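You operate a simulated robot arm through the tools that you are given. There is no shell and no other tool. Be economical: measure what you need, move in short steps, check, and stop when the job is done.

You run a simulated two-armed robot. Do the job below in one go: nothing can be reset, and whatever is moved stays where it is left.

JOB
Put the yellow filter on the top of the workbench. Turn the winder three tension knob to 35 cN. Put the cloth on the top of the collector cabinet away on the free end of the bobbin rack. Put the green peg tray from the top of the collector cabinet on the top of the packing table and the cream peg tray on the top of the workbench. Take the blue cartridge and put it on top of the green filter. Put one of the blocks from the top of the workbench in the green tube tote. Shut the right drawer of the parts bench. Take the green wax ring and leave it on the top of the collector cabinet. Put the grease brush on the white card on the top of the board stand. Put two of the lint wads from the top of the side table on the top of the sample table. Do these in any order. Set down upright: peg tray, blue cartridge, grease brush.
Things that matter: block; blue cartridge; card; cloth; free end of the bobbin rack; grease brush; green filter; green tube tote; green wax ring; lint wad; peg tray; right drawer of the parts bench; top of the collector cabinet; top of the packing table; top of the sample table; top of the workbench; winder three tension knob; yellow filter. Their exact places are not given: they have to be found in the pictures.

It is judged by the outcome, as a careful person would: the job done as asked, and still so three seconds after it is handed in. It fails if anything else is knocked over, pushed out of place, dropped, spilled or broken. Flat cloth is picked up by pressing the open fingertips on it (5 to 10 N) and closing them slowly along it; thin cloth reads only 2 to 8 mm in the jaws.

ROBOT AND FRAMES
Two 7-joint arms with two-finger parallel grippers on one trunk, on a base that drives. Base frame: it is fixed to the floor where the robot stands at the start and does not move with it; the origin is under the middle of the robot, x ahead of it, y to its left, z up. Units: mm, degrees, N and s.
The left shoulder is at the start at [50, 177, 1054], the right one opposite. With the tool pointing down near the work surface each hand reaches from about 100 to 600 mm from the robot's upright axis, wherever it stands, measured 20 degrees to its own side. Places, roughly: block (10x4x5 cm) [2900, -1200, 900]; blue cartridge (5x5x9 cm) [2800, -1700, 900]; cloth (12x6x3 cm) [0, -1900, 900]; free end of the bobbin rack [-3000, 900, 300]; grease brush (3x3x13 cm) [3000, 1500, 1000]; green filter (7x7x5 cm) [2900, -1800, 900]; green tube tote (33x27x10 cm) [1400, -4500, 500]; green wax ring (4x4x4 cm) [3000, 1200, 900]; lint wad (6x5x4 cm) [2900, 2200, 800]; peg tray [250, -2000, 1000]; right drawer of the parts bench [2700, 600, 800]; top of the collector cabinet [100, -2000, 900]; top of the packing table [700, 1500, 800]; top of the sample table [3000, 5000, 900]; top of the workbench [2900, -2000, 900]; winder three tension knob [-1900, -1600, 800]; yellow filter (7x7x5 cm) [500, 0, 800]. Payload 3.43 kg a hand.
Tool frame (each hand has its own): the origin (TCP) lies between the finger pads and is the grasp point; the fingertips stand 34 mm ahead of it; z points along the fingers, y is the line along which they close. The gripper opens to 128 mm. The fingers are 24 mm wide and 12 mm thick; the gripper's body (48 by 130 mm) begins 96 mm behind the TCP.
Orientation is that of the tool frame in the base frame, as a unit quaternion [x, y, z, w]. With the fingers straight down and closing along the base's y, the tool's x points along the base's -x, its y along +y and its z along -z.

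CONTROLS
- The arms move only by the tool send_rows. It takes "left_targets", "right_targets" or both (then of equal length, played together; a hand with none holds still); each is a list of rows, each a list of 3 entries, a list of its own where there are three numbers: the shift along the tool's x, y, z in mm, then the turn, a rotation vector about the tool's x, y, z in degrees, then the gripper command, from -1 (shut) to 1 (fully open), values between in proportion. In form: [[[tx, ty, tz], [wx, wy, wz], hand], ...]. A call has 1 to 10 rows; each row shifts and turns the commanded pose from where the row before left it, along the tool's axes as they then stand. Each row takes 0.2 s and may step no farther than 50 mm and 8.6 degrees from the row before; otherwise, or with a gripper value out of range, the whole call is refused. A pose out of reach is approached as far as the arm can. The call stops where the force on the tool passes 40 N (or 10 N more than at its start, if that is more) or the arm is blocked; 0.2 s more then pass. The fingers move at their own pace (about 108 mm/s each) and stop on an object; they squeeze with about 31 N. The grip force told is the motor's: it shows also when the fingers shut on nothing. Time passes only in rows, and 0.2 s behind the last, so rows that do not move let the fingers close. The reply holds the time, the measured pose of the TCP, the force on the tool along the base axes, the opening and the grip force, in the units named above and with some noise, with the torque about the TCP (base axes, N m) and any sound that the robot's microphone picked up, and new pictures: "show" is both (left out), scene, wrist or none (wrist: the cameras of the hands that moved).
- Cameras (640 x 400 px; columns grow to the right, rows downward): "scene" is now at [157.3, 1.5, 1226.4]; the picture's right is [0.09, -1.00, 0.00], its down [-0.55, -0.05, -0.83] and it looks along [0.83, 0.07, -0.56] (base axes); focal length 214 px, centre (320, 200). "left" rides on the left gripper at [76, 11, -160] in its tool frame; the picture's right is [-0.15, 0.99, 0.00], its down [-0.88, -0.13, -0.46] and it looks along [-0.45, -0.07, 0.89] (tool axes); focal length 234 px, centre (320, 200). "right" rides on the right gripper at [76, -11, -160] in its tool frame; the picture's right is [0.15, 0.99, 0.00], its down [-0.88, 0.13, -0.46] and it looks along [-0.45, 0.07, 0.89] (tool axes); focal length 234 px, centre (320, 200).
- move_column(by): slides the trunk up (or, below 0, down) by that many mm; the arms and the scene camera ride with it, the base frame stays. It gives what a move gives, with no picture.
- base_move(legs): drives the robot by 1 to 6 legs, each [ahead, turn to the left] in mm and degrees, along the robot's own axes; the way and the turn of a leg run together, so that a leg with both is an arc; at most 1500 mm and 180 degrees a leg. The arms and the cameras ride along, it lands a little off, and it stops where it bumps. It gives what a move gives, and a new picture of the scene camera.
- pan_tilt(pan, tilt): turns the head with the scene camera to pan (to the left, within 80 degrees either way) and tilt (down, from -29 to 69), counted from straight ahead of the robot. It gives what a move gives, and a new picture of the scene camera.
- measure_at(camera, pixels): for up to 12 pixels [column, row] of the newest picture of that camera ("zoom" is the newest enlarged one), the place [x, y, z] in the base frame of the surface seen there, good to about 3 mm, but the place of the scene camera against the robot may be out by one fixed shift of up to 12 mm in any direction. The clock stands still meanwhile.
- close_up(camera, box): a new picture of the part [left, top, right, bottom] of that camera's present view, enlarged. The clock stands still meanwhile.
- hand_in(): hands the job in; it is judged then, once.

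Keep the steps short. Do not move on a guess: measure, check each grasp and each placing, and mend mistakes. In all there are 364 turns and 360 pictures (those below and enlarged ones count). Leave the grippers open and the arms clear of the work at the hand-in unless told otherwise, and finish with a single line.

The tools are called after "Call:" as a command line: name --argument value ..., lists and objects as JSON in quotes. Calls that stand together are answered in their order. send_rows: Moves the arms, as the interface text tells. Its arguments: {"type":"object","properties":{"left_targets":{"type":"array","items":{"type":"array"}},"right_targets":{"type":"array","items":{"type":"array"}},"show":{"type":"string","enum":["both","scene","wrist","none"]}},"required":[]} The other tools are called the same way: move_column (by) slides the trunk up or down; base_move (legs) drives the base; pan_tilt (pan, tilt) turns the head that bears the scene camera; measure_at (camera, pixels) gives the place of the surface under pixels of a picture; close_up (camera, box) takes an enlarged picture of a part of a camera's view; hand_in () hands the job in.

At the start:

```text
t: 0.0
left_tcp_pos: [428.1, 102.4, 1059.6]
left_tool_rot: [0.001, 1.0, 0.001, -0.001]
left_force: [0.0, -0.6, 0.0]
left_ft_torque: [-0.03, 0.0, -0.01]
left_opening: 127.9
left_gripper_force: 0.0
right_tcp_pos: [438.7, -257.9, 1060.7]
right_tool_rot: [0.0, 1.0, -0.001, 0.0]
right_force: [-0.4, 0.0, -0.6]
right_ft_torque: [0.0, 0.02, 0.01]
right_opening: 128.2
right_gripper_force: 0.1
trunk travel left (down, up): [-225.0, 176.0]
robot x, y, heading: [-1.7, 1.0, 0.0]
head pan, tilt: [4.9, 33.8]
```

scene: 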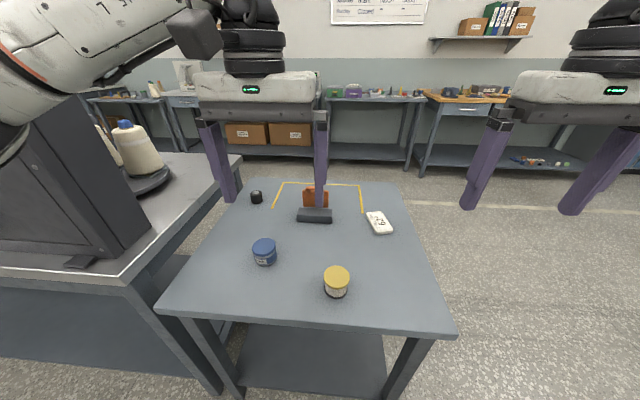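
right: 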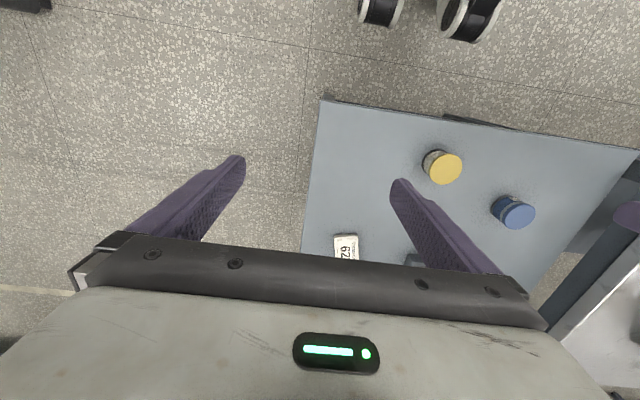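
left: 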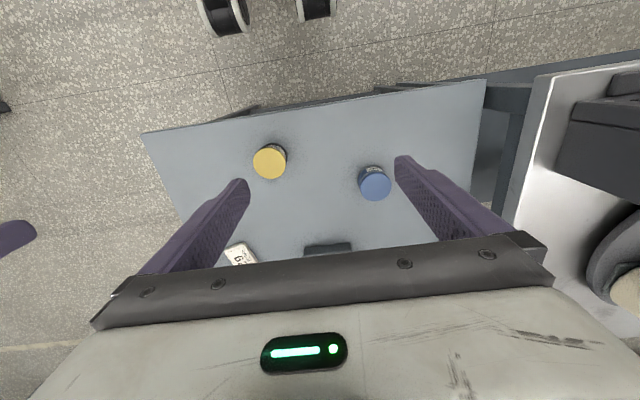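

I see the yellow filter at (337,278) in the scene view. I measure it, the table and other things nearby.

Call:
measure_at --camera "scene" --pixels '[[337, 274], [337, 290], [265, 246], [300, 310], [180, 310], [450, 330], [400, 185], [245, 180], [380, 222], [468, 110], [470, 92], [355, 95]]'

Call:
measure_at --camera "right" --pixels '[[444, 168], [432, 160], [518, 212]]'

Call:
close_up --camera "scene" --box '[320, 60, 640, 200]'

```text
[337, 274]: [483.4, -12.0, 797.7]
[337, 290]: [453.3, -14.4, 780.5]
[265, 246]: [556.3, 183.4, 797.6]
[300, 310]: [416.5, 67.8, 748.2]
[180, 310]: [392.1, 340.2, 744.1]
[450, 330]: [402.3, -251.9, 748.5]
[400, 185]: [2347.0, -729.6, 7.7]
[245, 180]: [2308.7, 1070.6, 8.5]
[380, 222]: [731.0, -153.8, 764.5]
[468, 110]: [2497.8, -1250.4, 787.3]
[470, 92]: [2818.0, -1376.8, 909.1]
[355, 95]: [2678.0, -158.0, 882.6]
```

```text
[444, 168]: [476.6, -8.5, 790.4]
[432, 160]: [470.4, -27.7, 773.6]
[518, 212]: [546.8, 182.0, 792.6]
```

```text
2.00 times, centred on (480, 130) of scene
```

zoom: 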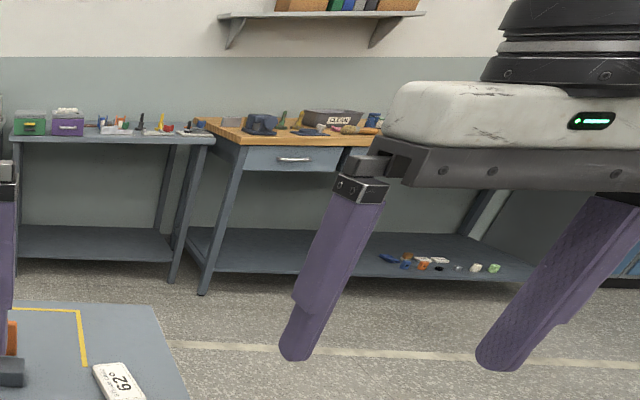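

The yellow filter is between the hands; the left hand is a good choice. I check its place in the left wrist camera.

Call:
measure_at --camera "left" --pixels '[[269, 162], [254, 162], [285, 164], [269, 147], [269, 176], [300, 130]]'

```text
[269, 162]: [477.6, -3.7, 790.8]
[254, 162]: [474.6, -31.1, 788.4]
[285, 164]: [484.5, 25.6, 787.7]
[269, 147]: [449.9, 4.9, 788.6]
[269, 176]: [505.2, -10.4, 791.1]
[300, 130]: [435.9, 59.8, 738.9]
```

Filter centre is about (478,-4,790). I move the left hand above it to z≈860.

Call:
send_rows --left_targets '[[[-12, -26, 0], [0, 0, 0], 1], [[-12, -27, 20], [0, 0, 0], 1], [[-13, -26, 45], [0, 0, 0], 1], [[-13, -27, 45], [0, 0, 0], 1], [[0, 0, 45], [0, 0, 0], 1], [[0, 0, 40], [0, 0, 0], 1]]' --show "wrist"

```text
refused: row 3 steps farther than a row can; nothing moved
```

The combined step was over 50 mm; I resend with smaller steps.

Call:
send_rows --left_targets '[[[-12, -26, 20], [0, 0, 0], 1], [[-12, -27, 20], [0, 0, 0], 1], [[-13, -26, 30], [0, 0, 0], 1], [[-13, -27, 30], [0, 0, 0], 1], [[0, 0, 48], [0, 0, 0], 1], [[0, 0, 47], [0, 0, 0], 1]]' --show "wrist"

```text
t: 1.4
left_tcp_pos: [476.5, -2.6, 865.0]
left_tool_rot: [-0.001, 1.0, -0.001, 0.002]
left_force: [-0.7, 0.2, 0.1]
left_ft_torque: [0.01, -0.02, -0.04]
left_opening: 127.7
left_gripper_force: 0.1
right_tcp_pos: [438.6, -258.1, 1062.0]
right_tool_rot: [0.0, 1.0, 0.0, 0.001]
right_force: [0.5, -0.1, -0.3]
right_ft_torque: [0.0, -0.04, 0.0]
right_opening: 128.0
right_gripper_force: 0.2
trunk travel left (down, up): [-225.0, 176.0]
robot x, y, heading: [-0.1, -2.6, -0.0]
head pan, tilt: [4.9, 33.8]
```

left: 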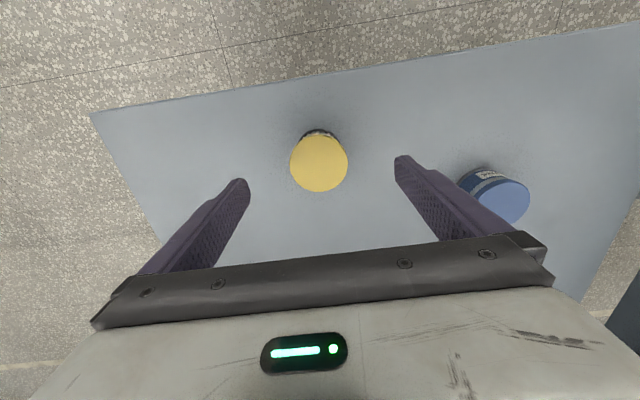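

Centred. I descend to z≈782 and close.

Call:
send_rows --left_targets '[[[0, 0, 42], [0, 0, 0], 1], [[0, 0, 41], [0, 0, 0], 1], [[0, 0, 0], [0, 0, 0], -1], [[0, 0, 0], [0, 0, 0], -1], [[0, 0, 0], [0, 0, 0], -1], [[0, 0, 0], [0, 0, 0], -1], [[0, 0, -40], [0, 0, 0], -1], [[0, 0, -40], [0, 0, 0], -1]]' --show "wrist"

```text
t: 3.2
left_tcp_pos: [479.6, -5.0, 862.2]
left_tool_rot: [0.0, 1.0, 0.0, 0.0]
left_force: [0.1, 0.7, -0.5]
left_ft_torque: [-0.02, -0.01, 0.0]
left_opening: 0.1
left_gripper_force: 31.3
right_tcp_pos: [437.3, -257.4, 1061.3]
right_tool_rot: [0.0, 1.0, 0.0, 0.0]
right_force: [-0.8, 0.8, -0.3]
right_ft_torque: [-0.01, 0.02, -0.01]
right_opening: 127.9
right_gripper_force: 0.1
trunk travel left (down, up): [-225.0, 176.0]
robot x, y, heading: [4.1, 0.2, -0.0]
head pan, tilt: [4.9, 33.8]
```

left: 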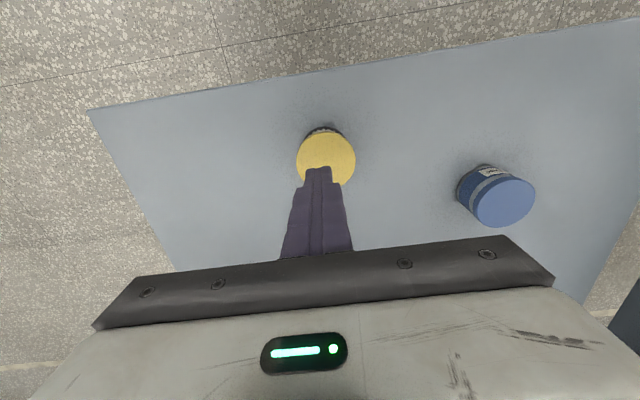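

The fingers slipped off. I measure where the filter is now.

Call:
measure_at --camera "left" --pixels '[[326, 158], [298, 160], [354, 160], [326, 134], [326, 130], [260, 150], [315, 185]]'

Call:
close_up --camera "left" --box '[220, 80, 420, 220]'

```text
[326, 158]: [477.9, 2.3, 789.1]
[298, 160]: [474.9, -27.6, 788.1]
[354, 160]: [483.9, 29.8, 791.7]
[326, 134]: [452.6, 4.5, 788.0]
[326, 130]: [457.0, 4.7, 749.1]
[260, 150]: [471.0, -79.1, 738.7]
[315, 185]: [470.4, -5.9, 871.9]
```

```text
2.86 times, centred on (320, 150) of left
```

zoom: 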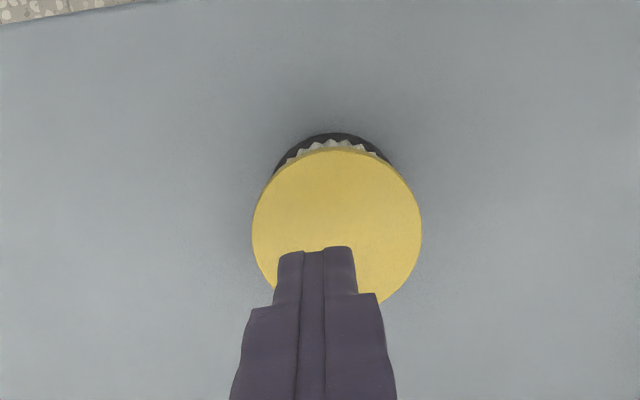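

The filter has moved only a few mm. I open, descend and look before closing.

Call:
send_rows --left_targets '[[[0, 0, 0], [0, 0, 0], 1], [[0, 3, 0], [0, 0, 0], 1], [[0, 3, 0], [0, 0, 0], 1], [[0, 0, 41], [0, 0, 0], 1], [[0, 0, 41], [0, 0, 0], 1], [[0, 0, 0], [0, 0, 0], 1]]' --show "wrist"

Call:
send_rows --left_targets '[[[0, 0, 0], [0, 0, 0], -1], [[0, 0, 0], [0, 0, 0], -1], [[0, 0, 0], [0, 0, 0], -1], [[0, 0, 0], [0, 0, 0], -1]]' --show "wrist"

```text
t: 4.6
left_tcp_pos: [481.3, 1.0, 780.9]
left_tool_rot: [0.001, 1.0, -0.001, 0.0]
left_force: [0.1, -0.7, 0.2]
left_ft_torque: [-0.02, 0.03, 0.01]
left_opening: 127.9
left_gripper_force: 0.1
right_tcp_pos: [437.4, -257.8, 1060.7]
right_tool_rot: [0.0, 1.0, 0.001, 0.0]
right_force: [0.3, -0.5, -0.8]
right_ft_torque: [0.0, 0.0, -0.01]
right_opening: 127.9
right_gripper_force: 0.1
trunk travel left (down, up): [-225.0, 176.0]
robot x, y, heading: [0.6, -3.9, 0.2]
head pan, tilt: [4.9, 33.8]
```

left: 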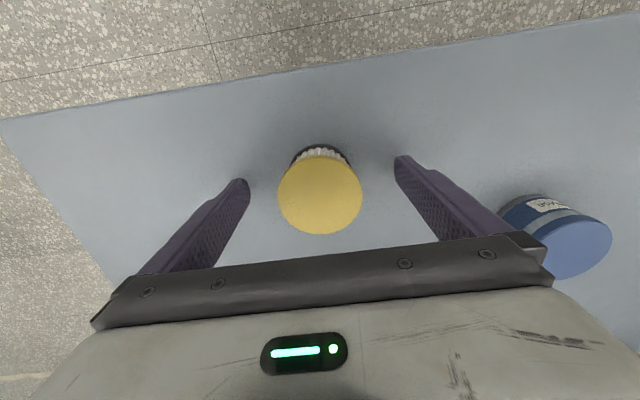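

```text
t: 5.6
left_tcp_pos: [480.6, 2.4, 781.2]
left_tool_rot: [0.0, 1.0, 0.0, 0.0]
left_force: [-0.3, -0.5, 0.1]
left_ft_torque: [0.02, 0.03, 0.0]
left_opening: 61.0
left_gripper_force: 31.1
right_tcp_pos: [438.7, -257.1, 1061.9]
right_tool_rot: [-0.001, 1.0, 0.001, -0.001]
right_force: [-0.3, 0.2, -0.1]
right_ft_torque: [-0.02, 0.03, 0.02]
right_opening: 128.1
right_gripper_force: 0.0
trunk travel left (down, up): [-225.0, 176.0]
robot x, y, heading: [-0.4, -3.8, 0.1]
head pan, tilt: [4.9, 33.8]
```

left: 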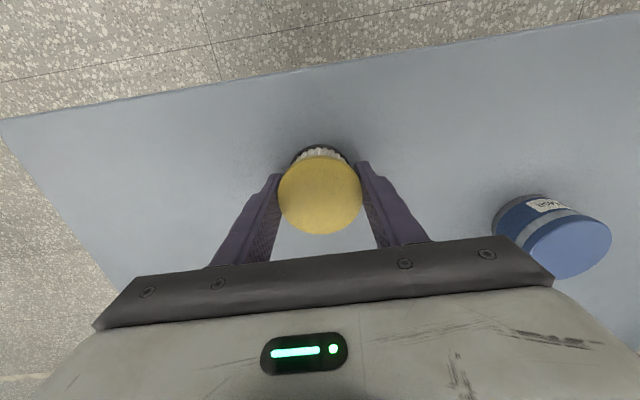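

Gripped at 61 mm. I lift slowly and check.

Call:
send_rows --left_targets '[[[0, 0, 0], [0, 0, 0], -1], [[0, 0, -5], [0, 0, 0], -1], [[0, 0, -10], [0, 0, 0], -1], [[0, 0, -15], [0, 0, 0], -1]]' --show "wrist"

```text
t: 6.6
left_tcp_pos: [479.4, 2.4, 812.2]
left_tool_rot: [0.0, 1.0, -0.001, 0.0]
left_force: [-0.2, -0.2, -0.5]
left_ft_torque: [-0.01, -0.04, 0.0]
left_opening: 61.0
left_gripper_force: 31.5
right_tcp_pos: [438.6, -257.5, 1061.8]
right_tool_rot: [0.0, 1.0, 0.0, 0.001]
right_force: [0.1, -0.6, 0.4]
right_ft_torque: [0.01, 0.0, -0.05]
right_opening: 128.0
right_gripper_force: 0.1
trunk travel left (down, up): [-225.0, 176.0]
robot x, y, heading: [0.8, 4.3, 0.1]
head pan, tilt: [4.9, 33.8]
```

left: 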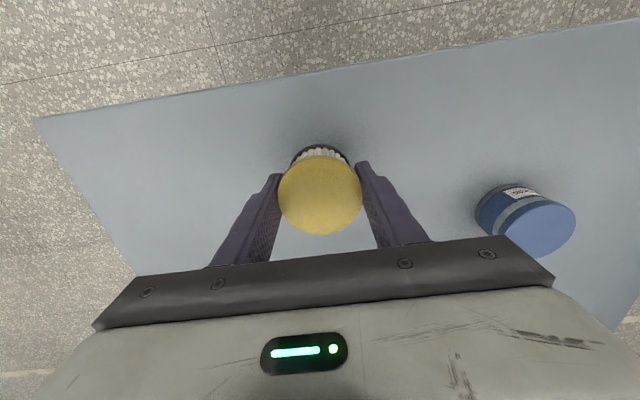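

Held. I lift to carrying height slowly and then look around to the right.

Call:
send_rows --left_targets '[[[0, 5, -25], [0, 0, 0], -1], [[0, 10, -25], [0, 0, 0], -1], [[5, 15, -25], [0, 0, 0], -1], [[10, 15, -25], [0, 0, 0], -1], [[10, 15, -25], [0, 0, 0], -1], [[10, 15, -25], [0, 0, 0], -1], [[10, 15, -25], [0, 0, 0], -1], [[10, 15, -25], [0, 0, 0], -1], [[0, 15, -25], [0, 0, 0], -1], [[0, 15, -25], [0, 0, 0], -1]]' --show "wrist"

Call:
pan_tilt --pan -60 --tilt 20

```text
t: 8.8
left_tcp_pos: [424.5, 136.2, 1059.8]
left_tool_rot: [-0.001, 1.0, 0.0, 0.0]
left_force: [0.1, 0.1, -0.5]
left_ft_torque: [0.0, -0.02, 0.01]
left_opening: 60.9
left_gripper_force: 31.2
right_tcp_pos: [437.5, -258.3, 1061.8]
right_tool_rot: [0.0, 1.0, 0.0, -0.001]
right_force: [-0.8, -1.1, -0.2]
right_ft_torque: [-0.01, 0.01, 0.0]
right_opening: 128.2
right_gripper_force: 0.1
trunk travel left (down, up): [-225.0, 176.0]
robot x, y, heading: [0.3, 1.6, -0.0]
head pan, tilt: [4.9, 33.8]
```

left: 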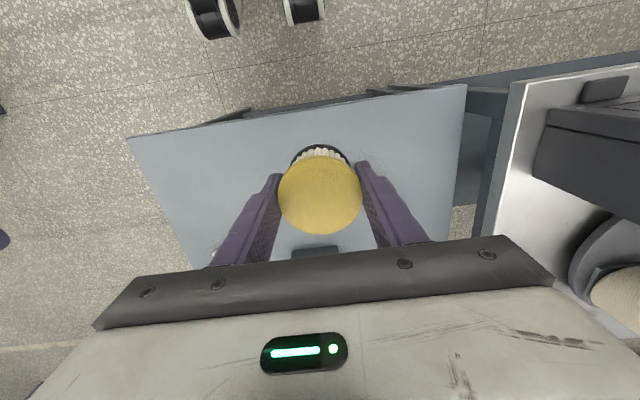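

```text
t: 10.2
left_tcp_pos: [425.0, 136.0, 1060.2]
left_tool_rot: [0.0, 1.0, 0.0, 0.0]
left_force: [0.1, -0.3, -1.2]
left_ft_torque: [0.01, 0.02, 0.0]
left_opening: 61.1
left_gripper_force: 31.1
right_tcp_pos: [436.8, -257.8, 1061.1]
right_tool_rot: [-0.001, 1.0, 0.0, 0.0]
right_force: [0.5, -0.6, 0.7]
right_ft_torque: [0.0, -0.01, -0.02]
right_opening: 128.0
right_gripper_force: 0.0
trunk travel left (down, up): [-225.0, 176.0]
robot x, y, heading: [2.3, 1.2, -0.0]
head pan, tilt: [-60.0, 20.0]
```

scene: 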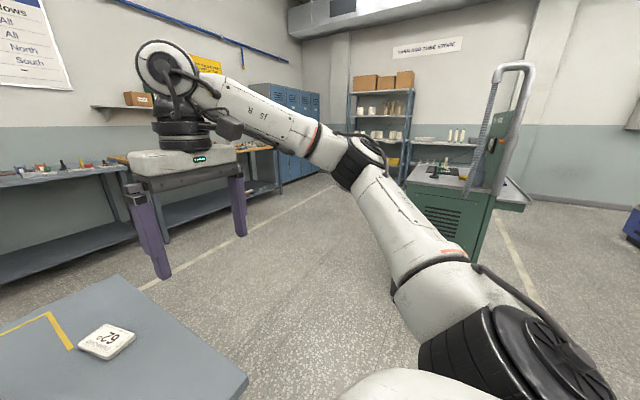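

Clear floor to the right. I drive right and then towards the workbench.

Call:
base_move --legs '[[0, -90], [700, 0], [0, 50], [1200, 0]]'

```text
t: 25.5
left_tcp_pos: [1360.9, -1557.7, 1060.6]
left_tool_rot: [0.326, 0.945, 0.0, 0.0]
left_force: [-0.6, 0.3, -0.2]
left_ft_torque: [-0.04, 0.0, 0.0]
left_opening: 60.9
left_gripper_force: 31.4
right_tcp_pos: [1128.9, -1875.0, 1061.4]
right_tool_rot: [0.325, 0.946, 0.001, 0.0]
right_force: [1.1, -0.4, 0.6]
right_ft_torque: [0.02, -0.01, 0.01]
right_opening: 128.1
right_gripper_force: 0.0
trunk travel left (down, up): [-225.0, 176.0]
robot x, y, heading: [943.0, -1401.8, -38.1]
head pan, tilt: [-60.0, 20.0]
```

scene: 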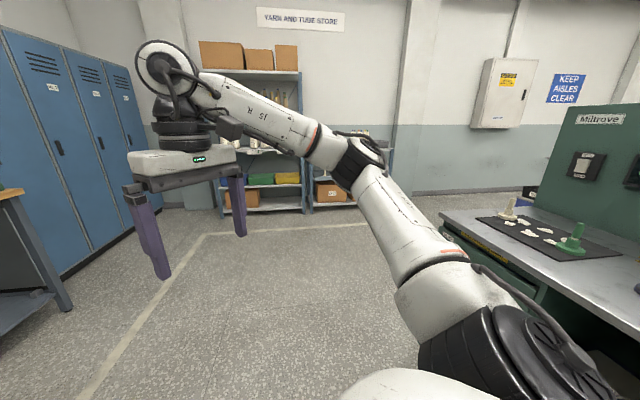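

Now I turn to face the workbench and look.

Call:
base_move --legs '[[0, 38]]'

Call:
pan_tilt --pan 0 --tilt 15

```text
t: 27.7
left_tcp_pos: [1367.0, -1261.3, 1061.1]
left_tool_rot: [-0.007, 1.0, -0.001, 0.0]
left_force: [-0.2, 0.0, -0.1]
left_ft_torque: [0.01, 0.0, -0.04]
left_opening: 60.9
left_gripper_force: 31.2
right_tcp_pos: [1384.9, -1654.0, 1061.0]
right_tool_rot: [-0.007, 1.0, 0.0, -0.001]
right_force: [0.2, 0.2, -0.4]
right_ft_torque: [0.0, -0.02, 0.0]
right_opening: 128.0
right_gripper_force: 0.1
trunk travel left (down, up): [-225.0, 176.0]
robot x, y, heading: [944.2, -1402.5, 0.8]
head pan, tilt: [-60.0, 20.0]
```

scene: 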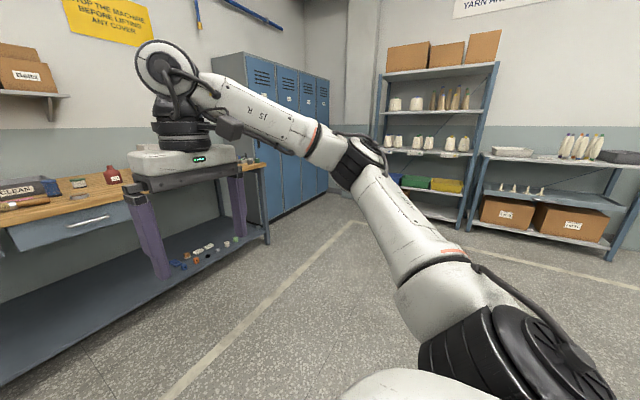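

```text
t: 29.0
left_tcp_pos: [1366.6, -1261.4, 1060.5]
left_tool_rot: [-0.006, 1.0, 0.0, 0.0]
left_force: [-0.3, 1.0, -0.3]
left_ft_torque: [0.0, -0.01, 0.0]
left_opening: 61.1
left_gripper_force: 31.2
right_tcp_pos: [1383.3, -1654.1, 1061.6]
right_tool_rot: [-0.006, 1.0, 0.0, 0.0]
right_force: [-0.5, 0.0, -0.7]
right_ft_torque: [0.0, 0.0, -0.01]
right_opening: 128.1
right_gripper_force: 0.1
trunk travel left (down, up): [-225.0, 176.0]
robot x, y, heading: [945.6, -1403.6, 0.8]
head pan, tilt: [0.0, 15.0]
```

scene: 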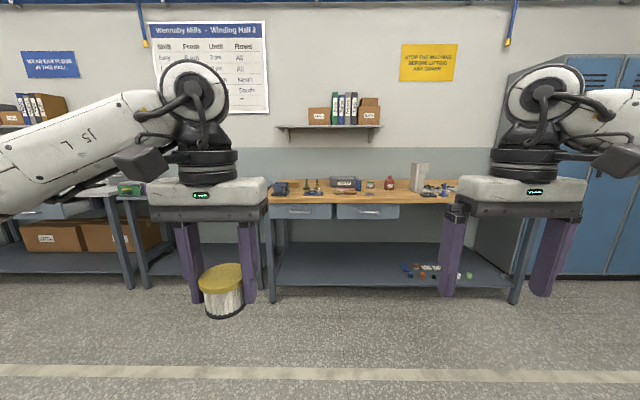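

Call:
close_up --camera "scene" --box '[260, 160, 480, 290]'

Call:
measure_at --camera "scene" --pixels '[[300, 204], [440, 204], [330, 197], [400, 197], [404, 186], [388, 182], [370, 182], [345, 183], [280, 189], [418, 178], [313, 188]]'

```text
2.91 times, centred on (370, 225) of scene
```

zoom: 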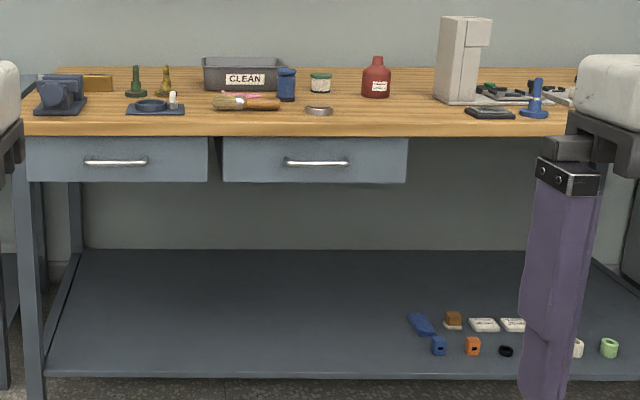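

```text
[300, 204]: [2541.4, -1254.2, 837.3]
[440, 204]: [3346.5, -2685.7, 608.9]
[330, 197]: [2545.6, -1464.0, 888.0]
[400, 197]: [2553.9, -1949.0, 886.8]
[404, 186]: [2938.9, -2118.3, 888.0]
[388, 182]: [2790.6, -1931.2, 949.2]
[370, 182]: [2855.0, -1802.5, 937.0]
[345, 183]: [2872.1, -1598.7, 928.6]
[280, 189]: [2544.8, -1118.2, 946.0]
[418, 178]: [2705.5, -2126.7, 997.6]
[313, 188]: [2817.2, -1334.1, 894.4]
```

The bench top is at z≈888. Blue cartridge, green filter, grease brush-like items and blocks are there. I drive close to it at y≈-1680.

Call:
base_move --legs '[[0, -14], [1190, 0], [0, 13.5]]'

Call:
pan_tilt --pan 0 --tilt 35

```text
t: 36.8
left_tcp_pos: [2546.3, -1519.2, 1060.8]
left_tool_rot: [-0.012, 1.0, 0.0, 0.0]
left_force: [-0.8, 1.1, -1.7]
left_ft_torque: [-0.03, 0.0, 0.01]
left_opening: 61.3
left_gripper_force: 30.6
right_tcp_pos: [2567.8, -1911.9, 1061.6]
right_tool_rot: [-0.011, 1.0, 0.001, 0.0]
right_force: [0.4, -0.6, -0.3]
right_ft_torque: [-0.05, -0.01, -0.02]
right_opening: 127.7
right_gripper_force: 0.0
trunk travel left (down, up): [-225.0, 176.0]
robot x, y, heading: [2126.5, -1664.6, 1.3]
head pan, tilt: [0.0, 15.0]
```

scene: 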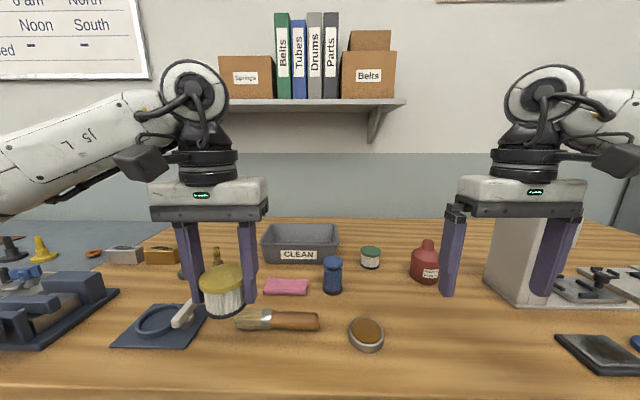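

```text
t: 37.6
left_tcp_pos: [2545.6, -1520.8, 1059.9]
left_tool_rot: [-0.011, 1.0, 0.001, 0.001]
left_force: [-0.2, 0.3, -0.7]
left_ft_torque: [-0.02, 0.04, 0.0]
left_opening: 61.2
left_gripper_force: 31.2
right_tcp_pos: [2567.8, -1913.3, 1061.7]
right_tool_rot: [-0.011, 1.0, 0.0, 0.001]
right_force: [-0.3, -0.1, -0.7]
right_ft_torque: [-0.02, 0.02, -0.01]
right_opening: 128.1
right_gripper_force: 0.0
trunk travel left (down, up): [-225.0, 176.0]
robot x, y, heading: [2122.9, -1663.0, 1.5]
head pan, tilt: [0.0, 35.0]
```

scene: 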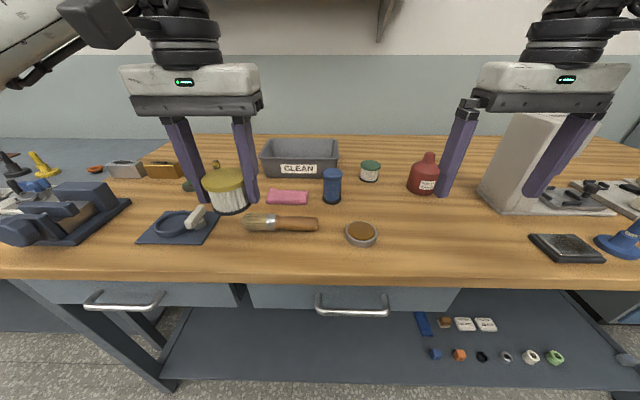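

I measure the cartridge, green filter, blocks and a free place near (430,235).

Call:
measure_at --camera "scene" --pixels '[[332, 173], [332, 195], [370, 163], [370, 178], [430, 235], [430, 282], [423, 172], [162, 164], [126, 165], [362, 232], [490, 205], [300, 283]]'

Call:
close_up --camera "scene" --box '[60, 120, 380, 290]'

```text
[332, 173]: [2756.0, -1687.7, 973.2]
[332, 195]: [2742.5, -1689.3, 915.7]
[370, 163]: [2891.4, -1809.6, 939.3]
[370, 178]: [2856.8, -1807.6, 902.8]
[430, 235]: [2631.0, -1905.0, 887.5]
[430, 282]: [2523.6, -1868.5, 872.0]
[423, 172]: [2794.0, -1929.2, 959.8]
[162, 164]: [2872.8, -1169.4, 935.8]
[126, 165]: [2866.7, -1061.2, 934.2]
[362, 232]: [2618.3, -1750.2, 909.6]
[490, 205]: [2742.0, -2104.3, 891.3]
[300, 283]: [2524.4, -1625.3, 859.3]
```

```text
2.00 times, centred on (220, 205) of scene
```

zoom: 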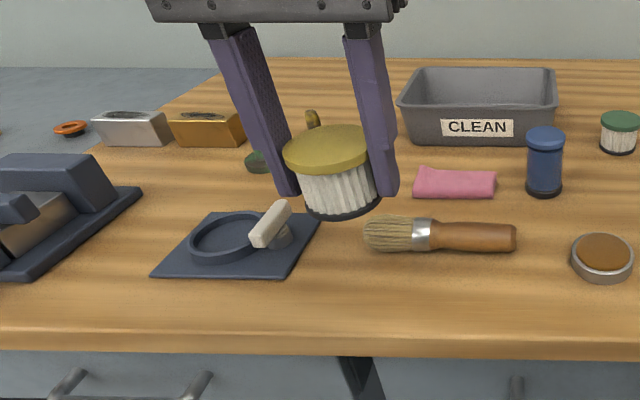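

Two blocks (gold, silver) at upper left. I'll set the yellow filter at about (2640,-1880), a free spot. First I swing the right hand outward and pull the left hand across.

Call:
send_rows --right_targets '[[[10, -35, 0], [0, 0, 0], 1], [[15, -35, 0], [0, 0, 0], 1], [[15, -35, 0], [0, 0, 0], 1], [[15, -35, 0], [0, 0, 0], 1], [[15, -35, 0], [0, 0, 0], 1]]' --show "none"

Call:
send_rows --left_targets '[[[-10, -40, 0], [0, 0, 0], -1], [[-10, -40, 0], [0, 0, 0], -1], [[-10, -40, 0], [0, 0, 0], -1], [[-10, -40, 0], [0, 0, 0], -1], [[-10, -40, 0], [0, 0, 0], -1], [[-10, -40, 0], [0, 0, 0], -1], [[-10, -40, 0], [0, 0, 0], -1], [[-10, -40, 0], [0, 0, 0], -1], [[-10, -40, 0], [0, 0, 0], -1]]' --show "both"

```text
t: 38.8
left_tcp_pos: [2546.4, -1519.8, 1061.4]
left_tool_rot: [-0.01, 1.0, 0.0, 0.0]
left_force: [-0.6, -0.4, -1.0]
left_ft_torque: [0.01, 0.01, 0.03]
left_opening: 61.1
left_gripper_force: 31.0
right_tcp_pos: [2500.4, -2088.7, 1059.5]
right_tool_rot: [-0.013, 1.0, 0.001, 0.0]
right_force: [-0.5, -0.6, 0.3]
right_ft_torque: [0.01, -0.01, 0.0]
right_opening: 128.0
right_gripper_force: 0.0
trunk travel left (down, up): [-225.0, 176.0]
robot x, y, heading: [2123.7, -1663.3, 1.5]
head pan, tilt: [0.0, 35.0]
```

```text
t: 41.0
left_tcp_pos: [2643.9, -1722.2, 1064.3]
left_tool_rot: [-0.057, 0.998, -0.029, 0.002]
left_force: [0.2, -0.6, -1.1]
left_ft_torque: [0.0, -0.02, 0.04]
left_opening: 61.0
left_gripper_force: 30.9
left hand out of reach, approached as far as the arm can: row 7, 8, 9
right_tcp_pos: [2499.9, -2089.0, 1058.9]
right_tool_rot: [-0.012, 1.0, 0.0, 0.0]
right_force: [-0.4, -0.9, -1.0]
right_ft_torque: [0.0, -0.01, 0.0]
right_opening: 127.6
right_gripper_force: 0.1
trunk travel left (down, up): [-225.0, 176.0]
robot x, y, heading: [2121.7, -1663.9, 1.3]
head pan, tilt: [0.0, 35.0]
stopped in row 9 (left hand): the arm was blocked; the commanded pose is now the measured one
```

scene: 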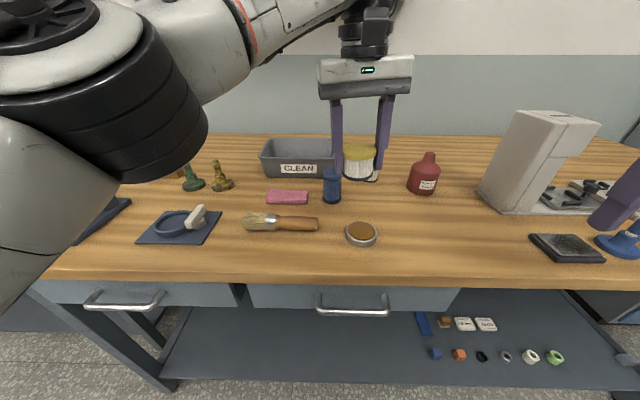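
left: 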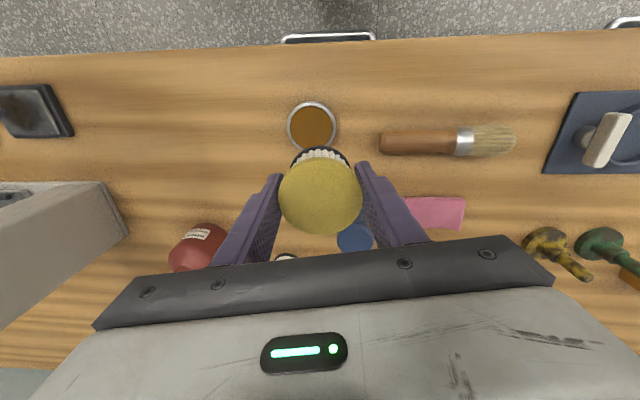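

The left arm is at its reach limit. I rotate the base by -20°, which brings the held filter over the free spot.

Call:
base_move --legs '[[0, -18]]'

Call:
pan_tilt --pan 0 --tilt 69

```text
t: 42.4
left_tcp_pos: [2597.3, -1883.3, 1067.6]
left_tool_rot: [0.103, 0.994, -0.029, -0.002]
left_force: [1.1, 0.0, -1.2]
left_ft_torque: [0.04, 0.0, 0.03]
left_opening: 61.3
left_gripper_force: 30.8
right_tcp_pos: [2346.7, -2185.6, 1058.5]
right_tool_rot: [0.149, 0.989, 0.0, 0.0]
right_force: [-0.3, -0.2, -0.5]
right_ft_torque: [0.04, 0.0, -0.02]
right_opening: 128.0
right_gripper_force: 0.0
trunk travel left (down, up): [-225.0, 176.0]
robot x, y, heading: [2124.9, -1665.1, -17.3]
head pan, tilt: [0.0, 35.0]
```

scene: 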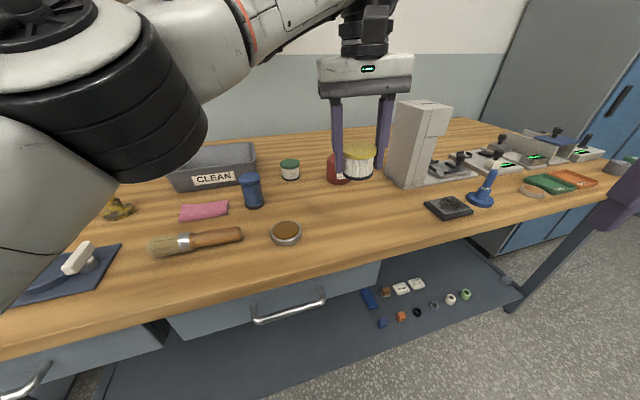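

```text
t: 43.4
left_tcp_pos: [2597.6, -1882.2, 1067.0]
left_tool_rot: [0.102, 0.994, -0.03, -0.003]
left_force: [-1.6, 0.2, -0.3]
left_ft_torque: [-0.04, -0.02, 0.0]
left_opening: 61.1
left_gripper_force: 30.5
right_tcp_pos: [2347.1, -2186.2, 1058.8]
right_tool_rot: [0.149, 0.989, 0.0, 0.0]
right_force: [-0.1, 0.0, -0.1]
right_ft_torque: [0.01, -0.01, 0.04]
right_opening: 128.1
right_gripper_force: 0.1
trunk travel left (down, up): [-225.0, 176.0]
robot x, y, heading: [2120.7, -1665.0, -17.2]
head pan, tilt: [0.0, 68.8]
```

scene: 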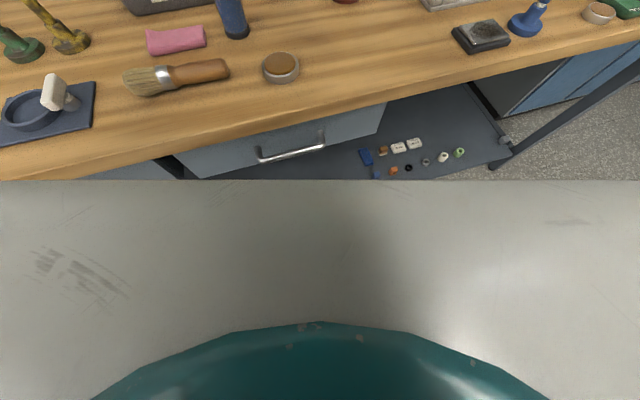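

I measure the front deck edge of my base at row 182, and table points, while correcting the 3.4° tool tilt.

Call:
measure_at --camera "scene" --pixels '[[320, 184], [60, 184], [580, 184], [320, 250], [290, 150], [380, 98]]'

Call:
send_rows --left_targets '[[[0, 0, 25], [-3.4, 0, 0], -1], [[0, 0, 25], [0, 0, 0], -1], [[0, 0, 25], [0, 0, 0], -1], [[0, 0, 15], [0, 0, 0], -1]]' --show "wrist"

```text
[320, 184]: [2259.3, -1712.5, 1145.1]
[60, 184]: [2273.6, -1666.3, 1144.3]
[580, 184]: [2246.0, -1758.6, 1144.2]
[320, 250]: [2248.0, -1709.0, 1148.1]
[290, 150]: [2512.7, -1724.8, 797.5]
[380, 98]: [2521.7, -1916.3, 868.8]
```

```text
t: 44.4
left_tcp_pos: [2597.8, -1886.3, 975.7]
left_tool_rot: [0.104, 0.995, 0.001, 0.001]
left_force: [-0.4, 0.3, 0.1]
left_ft_torque: [-0.03, -0.03, 0.0]
left_opening: 61.2
left_gripper_force: 31.2
right_tcp_pos: [2347.5, -2184.8, 1058.2]
right_tool_rot: [0.149, 0.989, 0.0, 0.001]
right_force: [0.4, 0.0, -0.3]
right_ft_torque: [0.01, 0.03, -0.02]
right_opening: 127.7
right_gripper_force: 0.0
trunk travel left (down, up): [-225.0, 176.0]
robot x, y, heading: [2125.1, -1664.9, -17.2]
head pan, tilt: [0.0, 68.8]
```

left: 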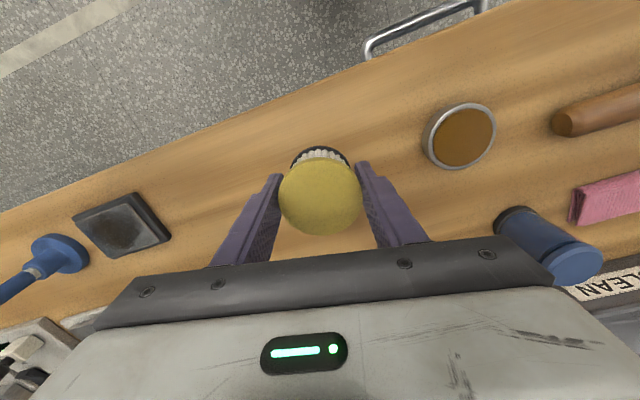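

I measure the bench top with the wrist camera around the landing spot.

Call:
measure_at --camera "left" --pixels '[[240, 150], [320, 130], [400, 170], [310, 240], [400, 90], [462, 135]]'

```text
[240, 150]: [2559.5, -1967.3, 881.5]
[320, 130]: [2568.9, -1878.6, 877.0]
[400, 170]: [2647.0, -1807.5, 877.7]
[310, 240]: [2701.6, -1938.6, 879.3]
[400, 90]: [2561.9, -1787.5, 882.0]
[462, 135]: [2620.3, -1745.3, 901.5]
```

Bench top ≈ 879.5. I lower the filter with TCP to ≈921, with gentle last steps.

Call:
send_rows --left_targets '[[[-15, 0, 20], [0, 0, 0], -1], [[0, 0, 20], [0, 0, 0], -1], [[0, 0, 8], [0, 0, 0], -1], [[0, 0, 4], [0, 0, 0], -1], [[0, 0, 2], [0, 0, 0], -1], [[0, 0, 1], [0, 0, 0], -1]]' --show "wrist"

```text
t: 45.8
left_tcp_pos: [2611.5, -1886.5, 921.6]
left_tool_rot: [0.104, 0.995, 0.0, 0.002]
left_force: [-0.9, 0.2, 2.7]
left_ft_torque: [-0.04, 0.0, -0.05]
left_opening: 60.6
left_gripper_force: 31.1
right_tcp_pos: [2347.1, -2185.7, 1058.6]
right_tool_rot: [0.149, 0.989, -0.001, 0.0]
right_force: [0.0, -0.2, 0.7]
right_ft_torque: [0.0, -0.02, -0.02]
right_opening: 128.0
right_gripper_force: 0.0
trunk travel left (down, up): [-225.0, 176.0]
robot x, y, heading: [2125.4, -1661.4, -17.1]
head pan, tilt: [0.0, 68.8]
```

left: 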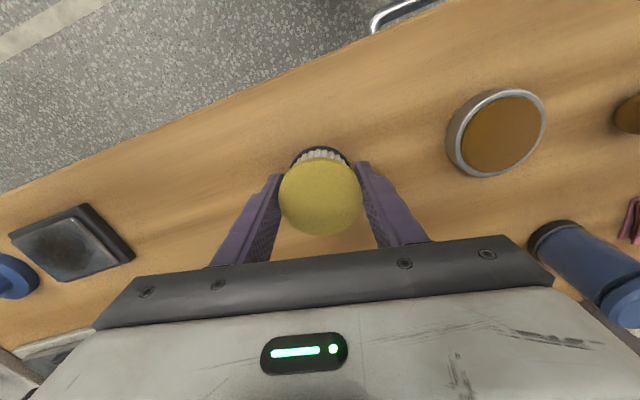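

Light contact. I open part-way and rise.

Call:
send_rows --left_targets '[[[0, 0, 0], [0, 0, 0], 0.1], [[0, 0, 0], [0, 0, 0], 0.4], [[0, 0, 0], [0, 0, 0], 0.4], [[0, 0, -20], [0, 0, 0], 0.4], [[0, 0, -40], [0, 0, 0], 0.4], [[0, 0, -45], [0, 0, 0], 1], [[0, 0, -40], [0, 0, 0], 1]]' --show "wrist"

Call:
pan_tilt --pan 18 --tilt 35

```text
t: 47.6
left_tcp_pos: [2645.0, -1839.7, 1060.7]
left_tool_rot: [0.057, 0.998, -0.015, -0.014]
left_force: [0.6, -0.6, -0.1]
left_ft_torque: [0.0, 0.02, 0.02]
left_opening: 128.0
left_gripper_force: 0.1
left hand out of reach, approached as far as the arm can: row 7
right_tcp_pos: [2347.6, -2185.3, 1058.6]
right_tool_rot: [0.148, 0.989, 0.001, 0.0]
right_force: [-0.7, -0.6, -0.1]
right_ft_torque: [-0.02, 0.02, 0.01]
right_opening: 127.9
right_gripper_force: 0.1
trunk travel left (down, up): [-225.0, 176.0]
robot x, y, heading: [2123.5, -1662.1, -17.3]
head pan, tilt: [0.0, 68.8]
stopped in row 7 (left hand): the arm was blocked; the commanded pose is now the measured one
```

left: 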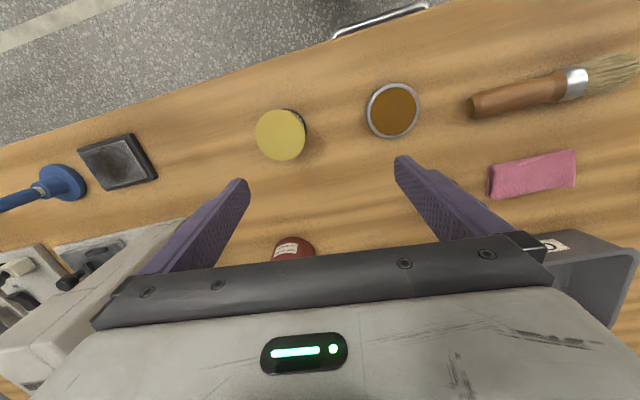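

```text
t: 48.6
left_tcp_pos: [2644.8, -1840.1, 1059.6]
left_tool_rot: [0.057, 0.998, -0.015, -0.014]
left_force: [-0.2, -0.2, 0.1]
left_ft_torque: [-0.03, 0.02, -0.01]
left_opening: 128.1
left_gripper_force: 0.1
right_tcp_pos: [2346.1, -2185.3, 1058.9]
right_tool_rot: [0.15, 0.989, 0.0, 0.0]
right_force: [-0.5, -1.1, 0.6]
right_ft_torque: [-0.02, 0.02, 0.0]
right_opening: 127.9
right_gripper_force: 0.0
trunk travel left (down, up): [-225.0, 176.0]
robot x, y, heading: [2125.6, -1661.7, -16.9]
head pan, tilt: [18.0, 35.0]
```

scene: 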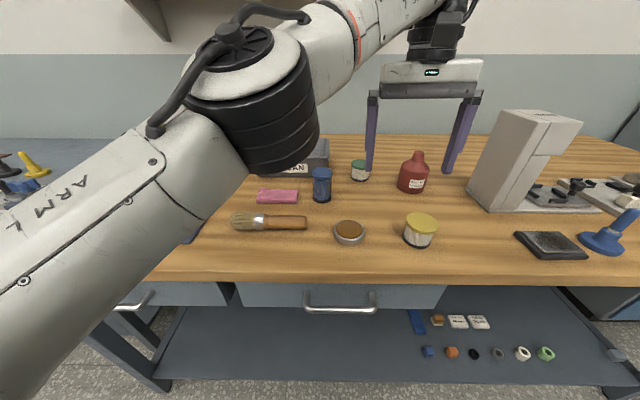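

The yellow filter stands at (420,230) on the workbench. Now I turn back to face the bench and bring the left hand home.

Call:
base_move --legs '[[0, 17]]'

Call:
send_rows --left_targets '[[[15, 25, 0], [2, -2, 0], 1], [[15, 25, 0], [0, 0, 0], 1], [[15, 25, 0], [0, 0, 0], 1], [[15, 25, 0], [0, 0, 0], 1], [[15, 25, 0], [0, 0, 0], 1], [[15, 25, 0], [0, 0, 0], 1]]' --show "none"

```text
t: 50.0
left_tcp_pos: [2672.6, -1682.0, 1059.0]
left_tool_rot: [-0.09, 0.996, -0.016, -0.013]
left_force: [0.7, 0.1, 0.3]
left_ft_torque: [0.01, -0.05, 0.01]
left_opening: 127.8
left_gripper_force: 0.0
right_tcp_pos: [2488.7, -2099.7, 1058.1]
right_tool_rot: [0.001, 1.0, -0.001, 0.0]
right_force: [-0.3, 0.0, -1.0]
right_ft_torque: [0.02, 0.0, 0.01]
right_opening: 128.2
right_gripper_force: 0.1
trunk travel left (down, up): [-225.0, 176.0]
robot x, y, heading: [2125.5, -1666.6, -0.4]
head pan, tilt: [18.0, 35.0]
```

scene: 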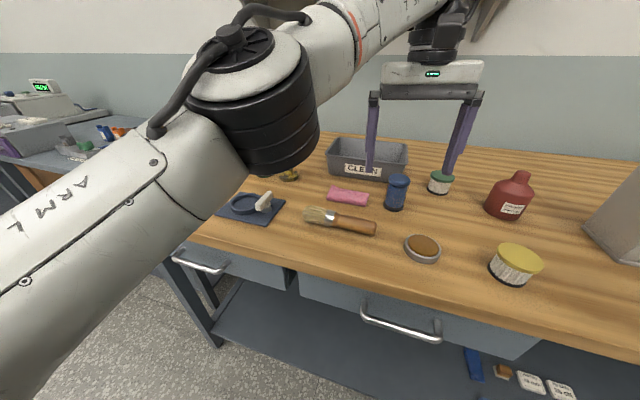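

```text
t: 51.4
left_tcp_pos: [2556.1, -1548.9, 1049.6]
left_tool_rot: [-0.089, 0.996, -0.032, 0.006]
left_force: [0.1, 0.3, -0.2]
left_ft_torque: [-0.01, 0.0, 0.0]
left_opening: 127.9
left_gripper_force: 0.0
right_tcp_pos: [2488.6, -2099.2, 1059.1]
right_tool_rot: [0.002, 1.0, 0.0, 0.0]
right_force: [-0.2, 0.7, 0.1]
right_ft_torque: [-0.01, -0.01, 0.01]
right_opening: 127.9
right_gripper_force: 0.2
trunk travel left (down, up): [-225.0, 176.0]
robot x, y, heading: [2122.7, -1664.6, -0.2]
head pan, tilt: [18.0, 35.0]
```

I correct the left hand's small rotation and bring it home a bit more, then approach the bench.

Call:
send_rows --left_targets '[[[20, 0, -10], [-1.8, 0.3, 5.1], 1], [[20, 0, 0], [-1.9, 0.4, 5.1], 1]]' --show "none"

Call:
base_move --legs '[[0, 25], [150, 0], [0, -25]]'

Call:
pan_tilt --pan 0 --tilt 45

```text
t: 52.0
left_tcp_pos: [2518.3, -1556.2, 1059.3]
left_tool_rot: [-0.001, 1.0, 0.001, 0.002]
left_force: [-0.1, 0.1, 0.2]
left_ft_torque: [0.0, -0.04, -0.02]
left_opening: 127.7
left_gripper_force: 0.2
right_tcp_pos: [2489.9, -2098.9, 1060.3]
right_tool_rot: [0.002, 1.0, 0.0, 0.001]
right_force: [-0.5, -0.4, 0.1]
right_ft_torque: [-0.02, -0.03, 0.0]
right_opening: 128.1
right_gripper_force: 0.2
trunk travel left (down, up): [-225.0, 176.0]
robot x, y, heading: [2124.2, -1667.7, -0.2]
head pan, tilt: [18.0, 35.0]
```

```text
t: 55.9
left_tcp_pos: [2652.1, -1483.9, 1059.9]
left_tool_rot: [-0.01, 1.0, 0.001, 0.0]
left_force: [0.3, -0.5, -0.1]
left_ft_torque: [0.02, 0.02, 0.02]
left_opening: 127.7
left_gripper_force: 0.1
right_tcp_pos: [2631.8, -2025.9, 1058.4]
right_tool_rot: [-0.007, 1.0, 0.0, -0.001]
right_force: [-0.1, -0.8, 0.5]
right_ft_torque: [0.05, 0.0, -0.03]
right_opening: 128.1
right_gripper_force: 0.0
trunk travel left (down, up): [-225.0, 176.0]
robot x, y, heading: [2258.5, -1603.9, 0.4]
head pan, tilt: [18.0, 35.0]
```

scene: 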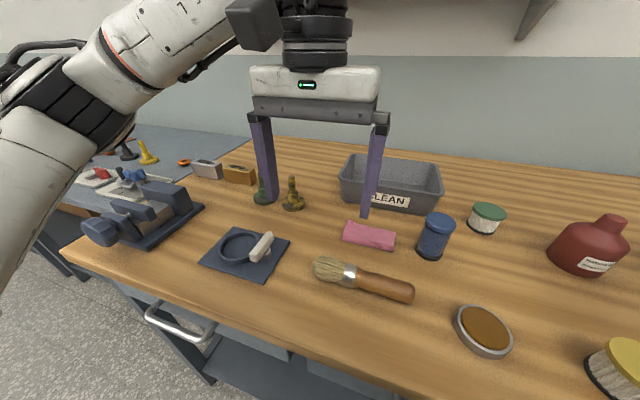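

```text
t: 56.7
left_tcp_pos: [2653.5, -1483.7, 1059.0]
left_tool_rot: [-0.009, 1.0, 0.001, 0.001]
left_force: [0.3, -0.7, 0.8]
left_ft_torque: [0.0, 0.02, 0.01]
left_opening: 127.9
left_gripper_force: 0.0
right_tcp_pos: [2631.9, -2027.4, 1059.0]
right_tool_rot: [-0.007, 1.0, 0.0, -0.001]
right_force: [-0.7, 0.0, 0.4]
right_ft_torque: [0.01, -0.01, -0.01]
right_opening: 128.2
right_gripper_force: 0.1
trunk travel left (down, up): [-225.0, 176.0]
robot x, y, heading: [2262.4, -1598.0, 0.9]
head pan, tilt: [0.0, 45.0]
```

scene: 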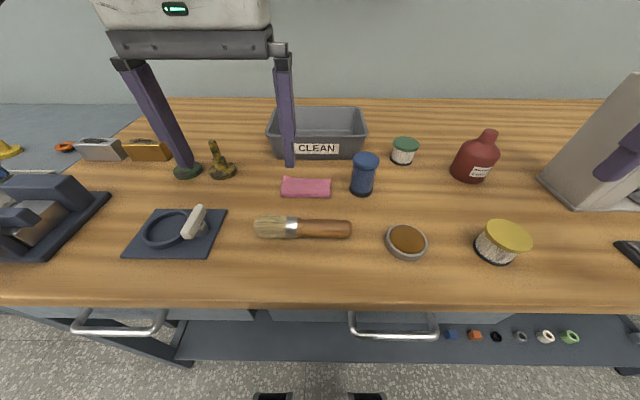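

I measure the cartridge and green filter from here.

Call:
measure_at --camera "scene" --pixels '[[365, 160], [365, 154], [362, 188], [405, 144], [404, 158], [326, 188], [360, 120], [476, 160], [430, 200]]'

```text
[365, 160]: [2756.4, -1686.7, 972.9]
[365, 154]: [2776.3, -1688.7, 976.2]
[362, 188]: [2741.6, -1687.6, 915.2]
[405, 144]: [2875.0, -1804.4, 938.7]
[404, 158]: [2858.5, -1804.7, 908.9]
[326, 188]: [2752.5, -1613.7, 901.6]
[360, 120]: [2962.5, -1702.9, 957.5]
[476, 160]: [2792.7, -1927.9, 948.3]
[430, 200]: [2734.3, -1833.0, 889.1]
```

I bring the right hand to the near side above the cartridge to look with its camera.

Call:
send_rows --right_targets '[[[-5, 42, 0], [0, 0, 0], 1], [[-5, 45, 0], [0, 0, 0], 1], [[-10, 45, 0], [0, 0, 0], 1], [[-10, 45, 0], [0, 0, 0], 1], [[-10, 42, 0], [0, 0, 0], 0.5], [[-10, 42, 0], [0, 0, 0], 0.5], [[-25, 40, 0], [0, 0, 0], 0.5], [[-25, 42, 0], [0, 0, 0], 0.5]]' --show "wrist"

```text
t: 58.5
left_tcp_pos: [2652.4, -1482.8, 1059.3]
left_tool_rot: [-0.008, 1.0, 0.0, 0.001]
left_force: [0.4, -0.5, 0.7]
left_ft_torque: [-0.02, 0.01, 0.03]
left_opening: 128.0
left_gripper_force: 0.0
right_tcp_pos: [2727.9, -1679.3, 1058.4]
right_tool_rot: [-0.006, 1.0, 0.001, -0.001]
right_force: [0.3, 0.6, -0.3]
right_ft_torque: [0.0, -0.04, 0.03]
right_opening: 96.5
right_gripper_force: 0.0
trunk travel left (down, up): [-225.0, 176.0]
robot x, y, heading: [2260.5, -1603.3, 1.0]
head pan, tilt: [0.0, 45.0]
```

right: 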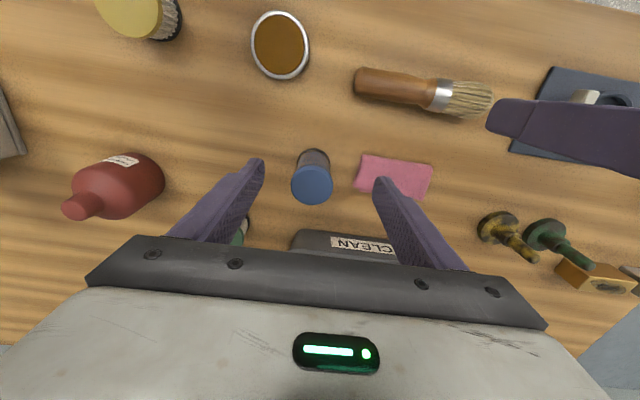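

Call:
measure_at --camera "right" --pixels '[[312, 186], [293, 186], [331, 186], [312, 169], [312, 202], [328, 155], [242, 228], [236, 238], [358, 170]]'

```text
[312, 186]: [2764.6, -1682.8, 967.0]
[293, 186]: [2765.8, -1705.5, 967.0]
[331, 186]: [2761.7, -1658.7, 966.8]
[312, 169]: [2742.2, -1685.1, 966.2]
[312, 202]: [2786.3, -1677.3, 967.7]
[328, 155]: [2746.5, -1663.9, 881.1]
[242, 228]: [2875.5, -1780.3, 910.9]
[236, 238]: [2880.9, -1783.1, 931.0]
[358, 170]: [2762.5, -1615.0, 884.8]
```

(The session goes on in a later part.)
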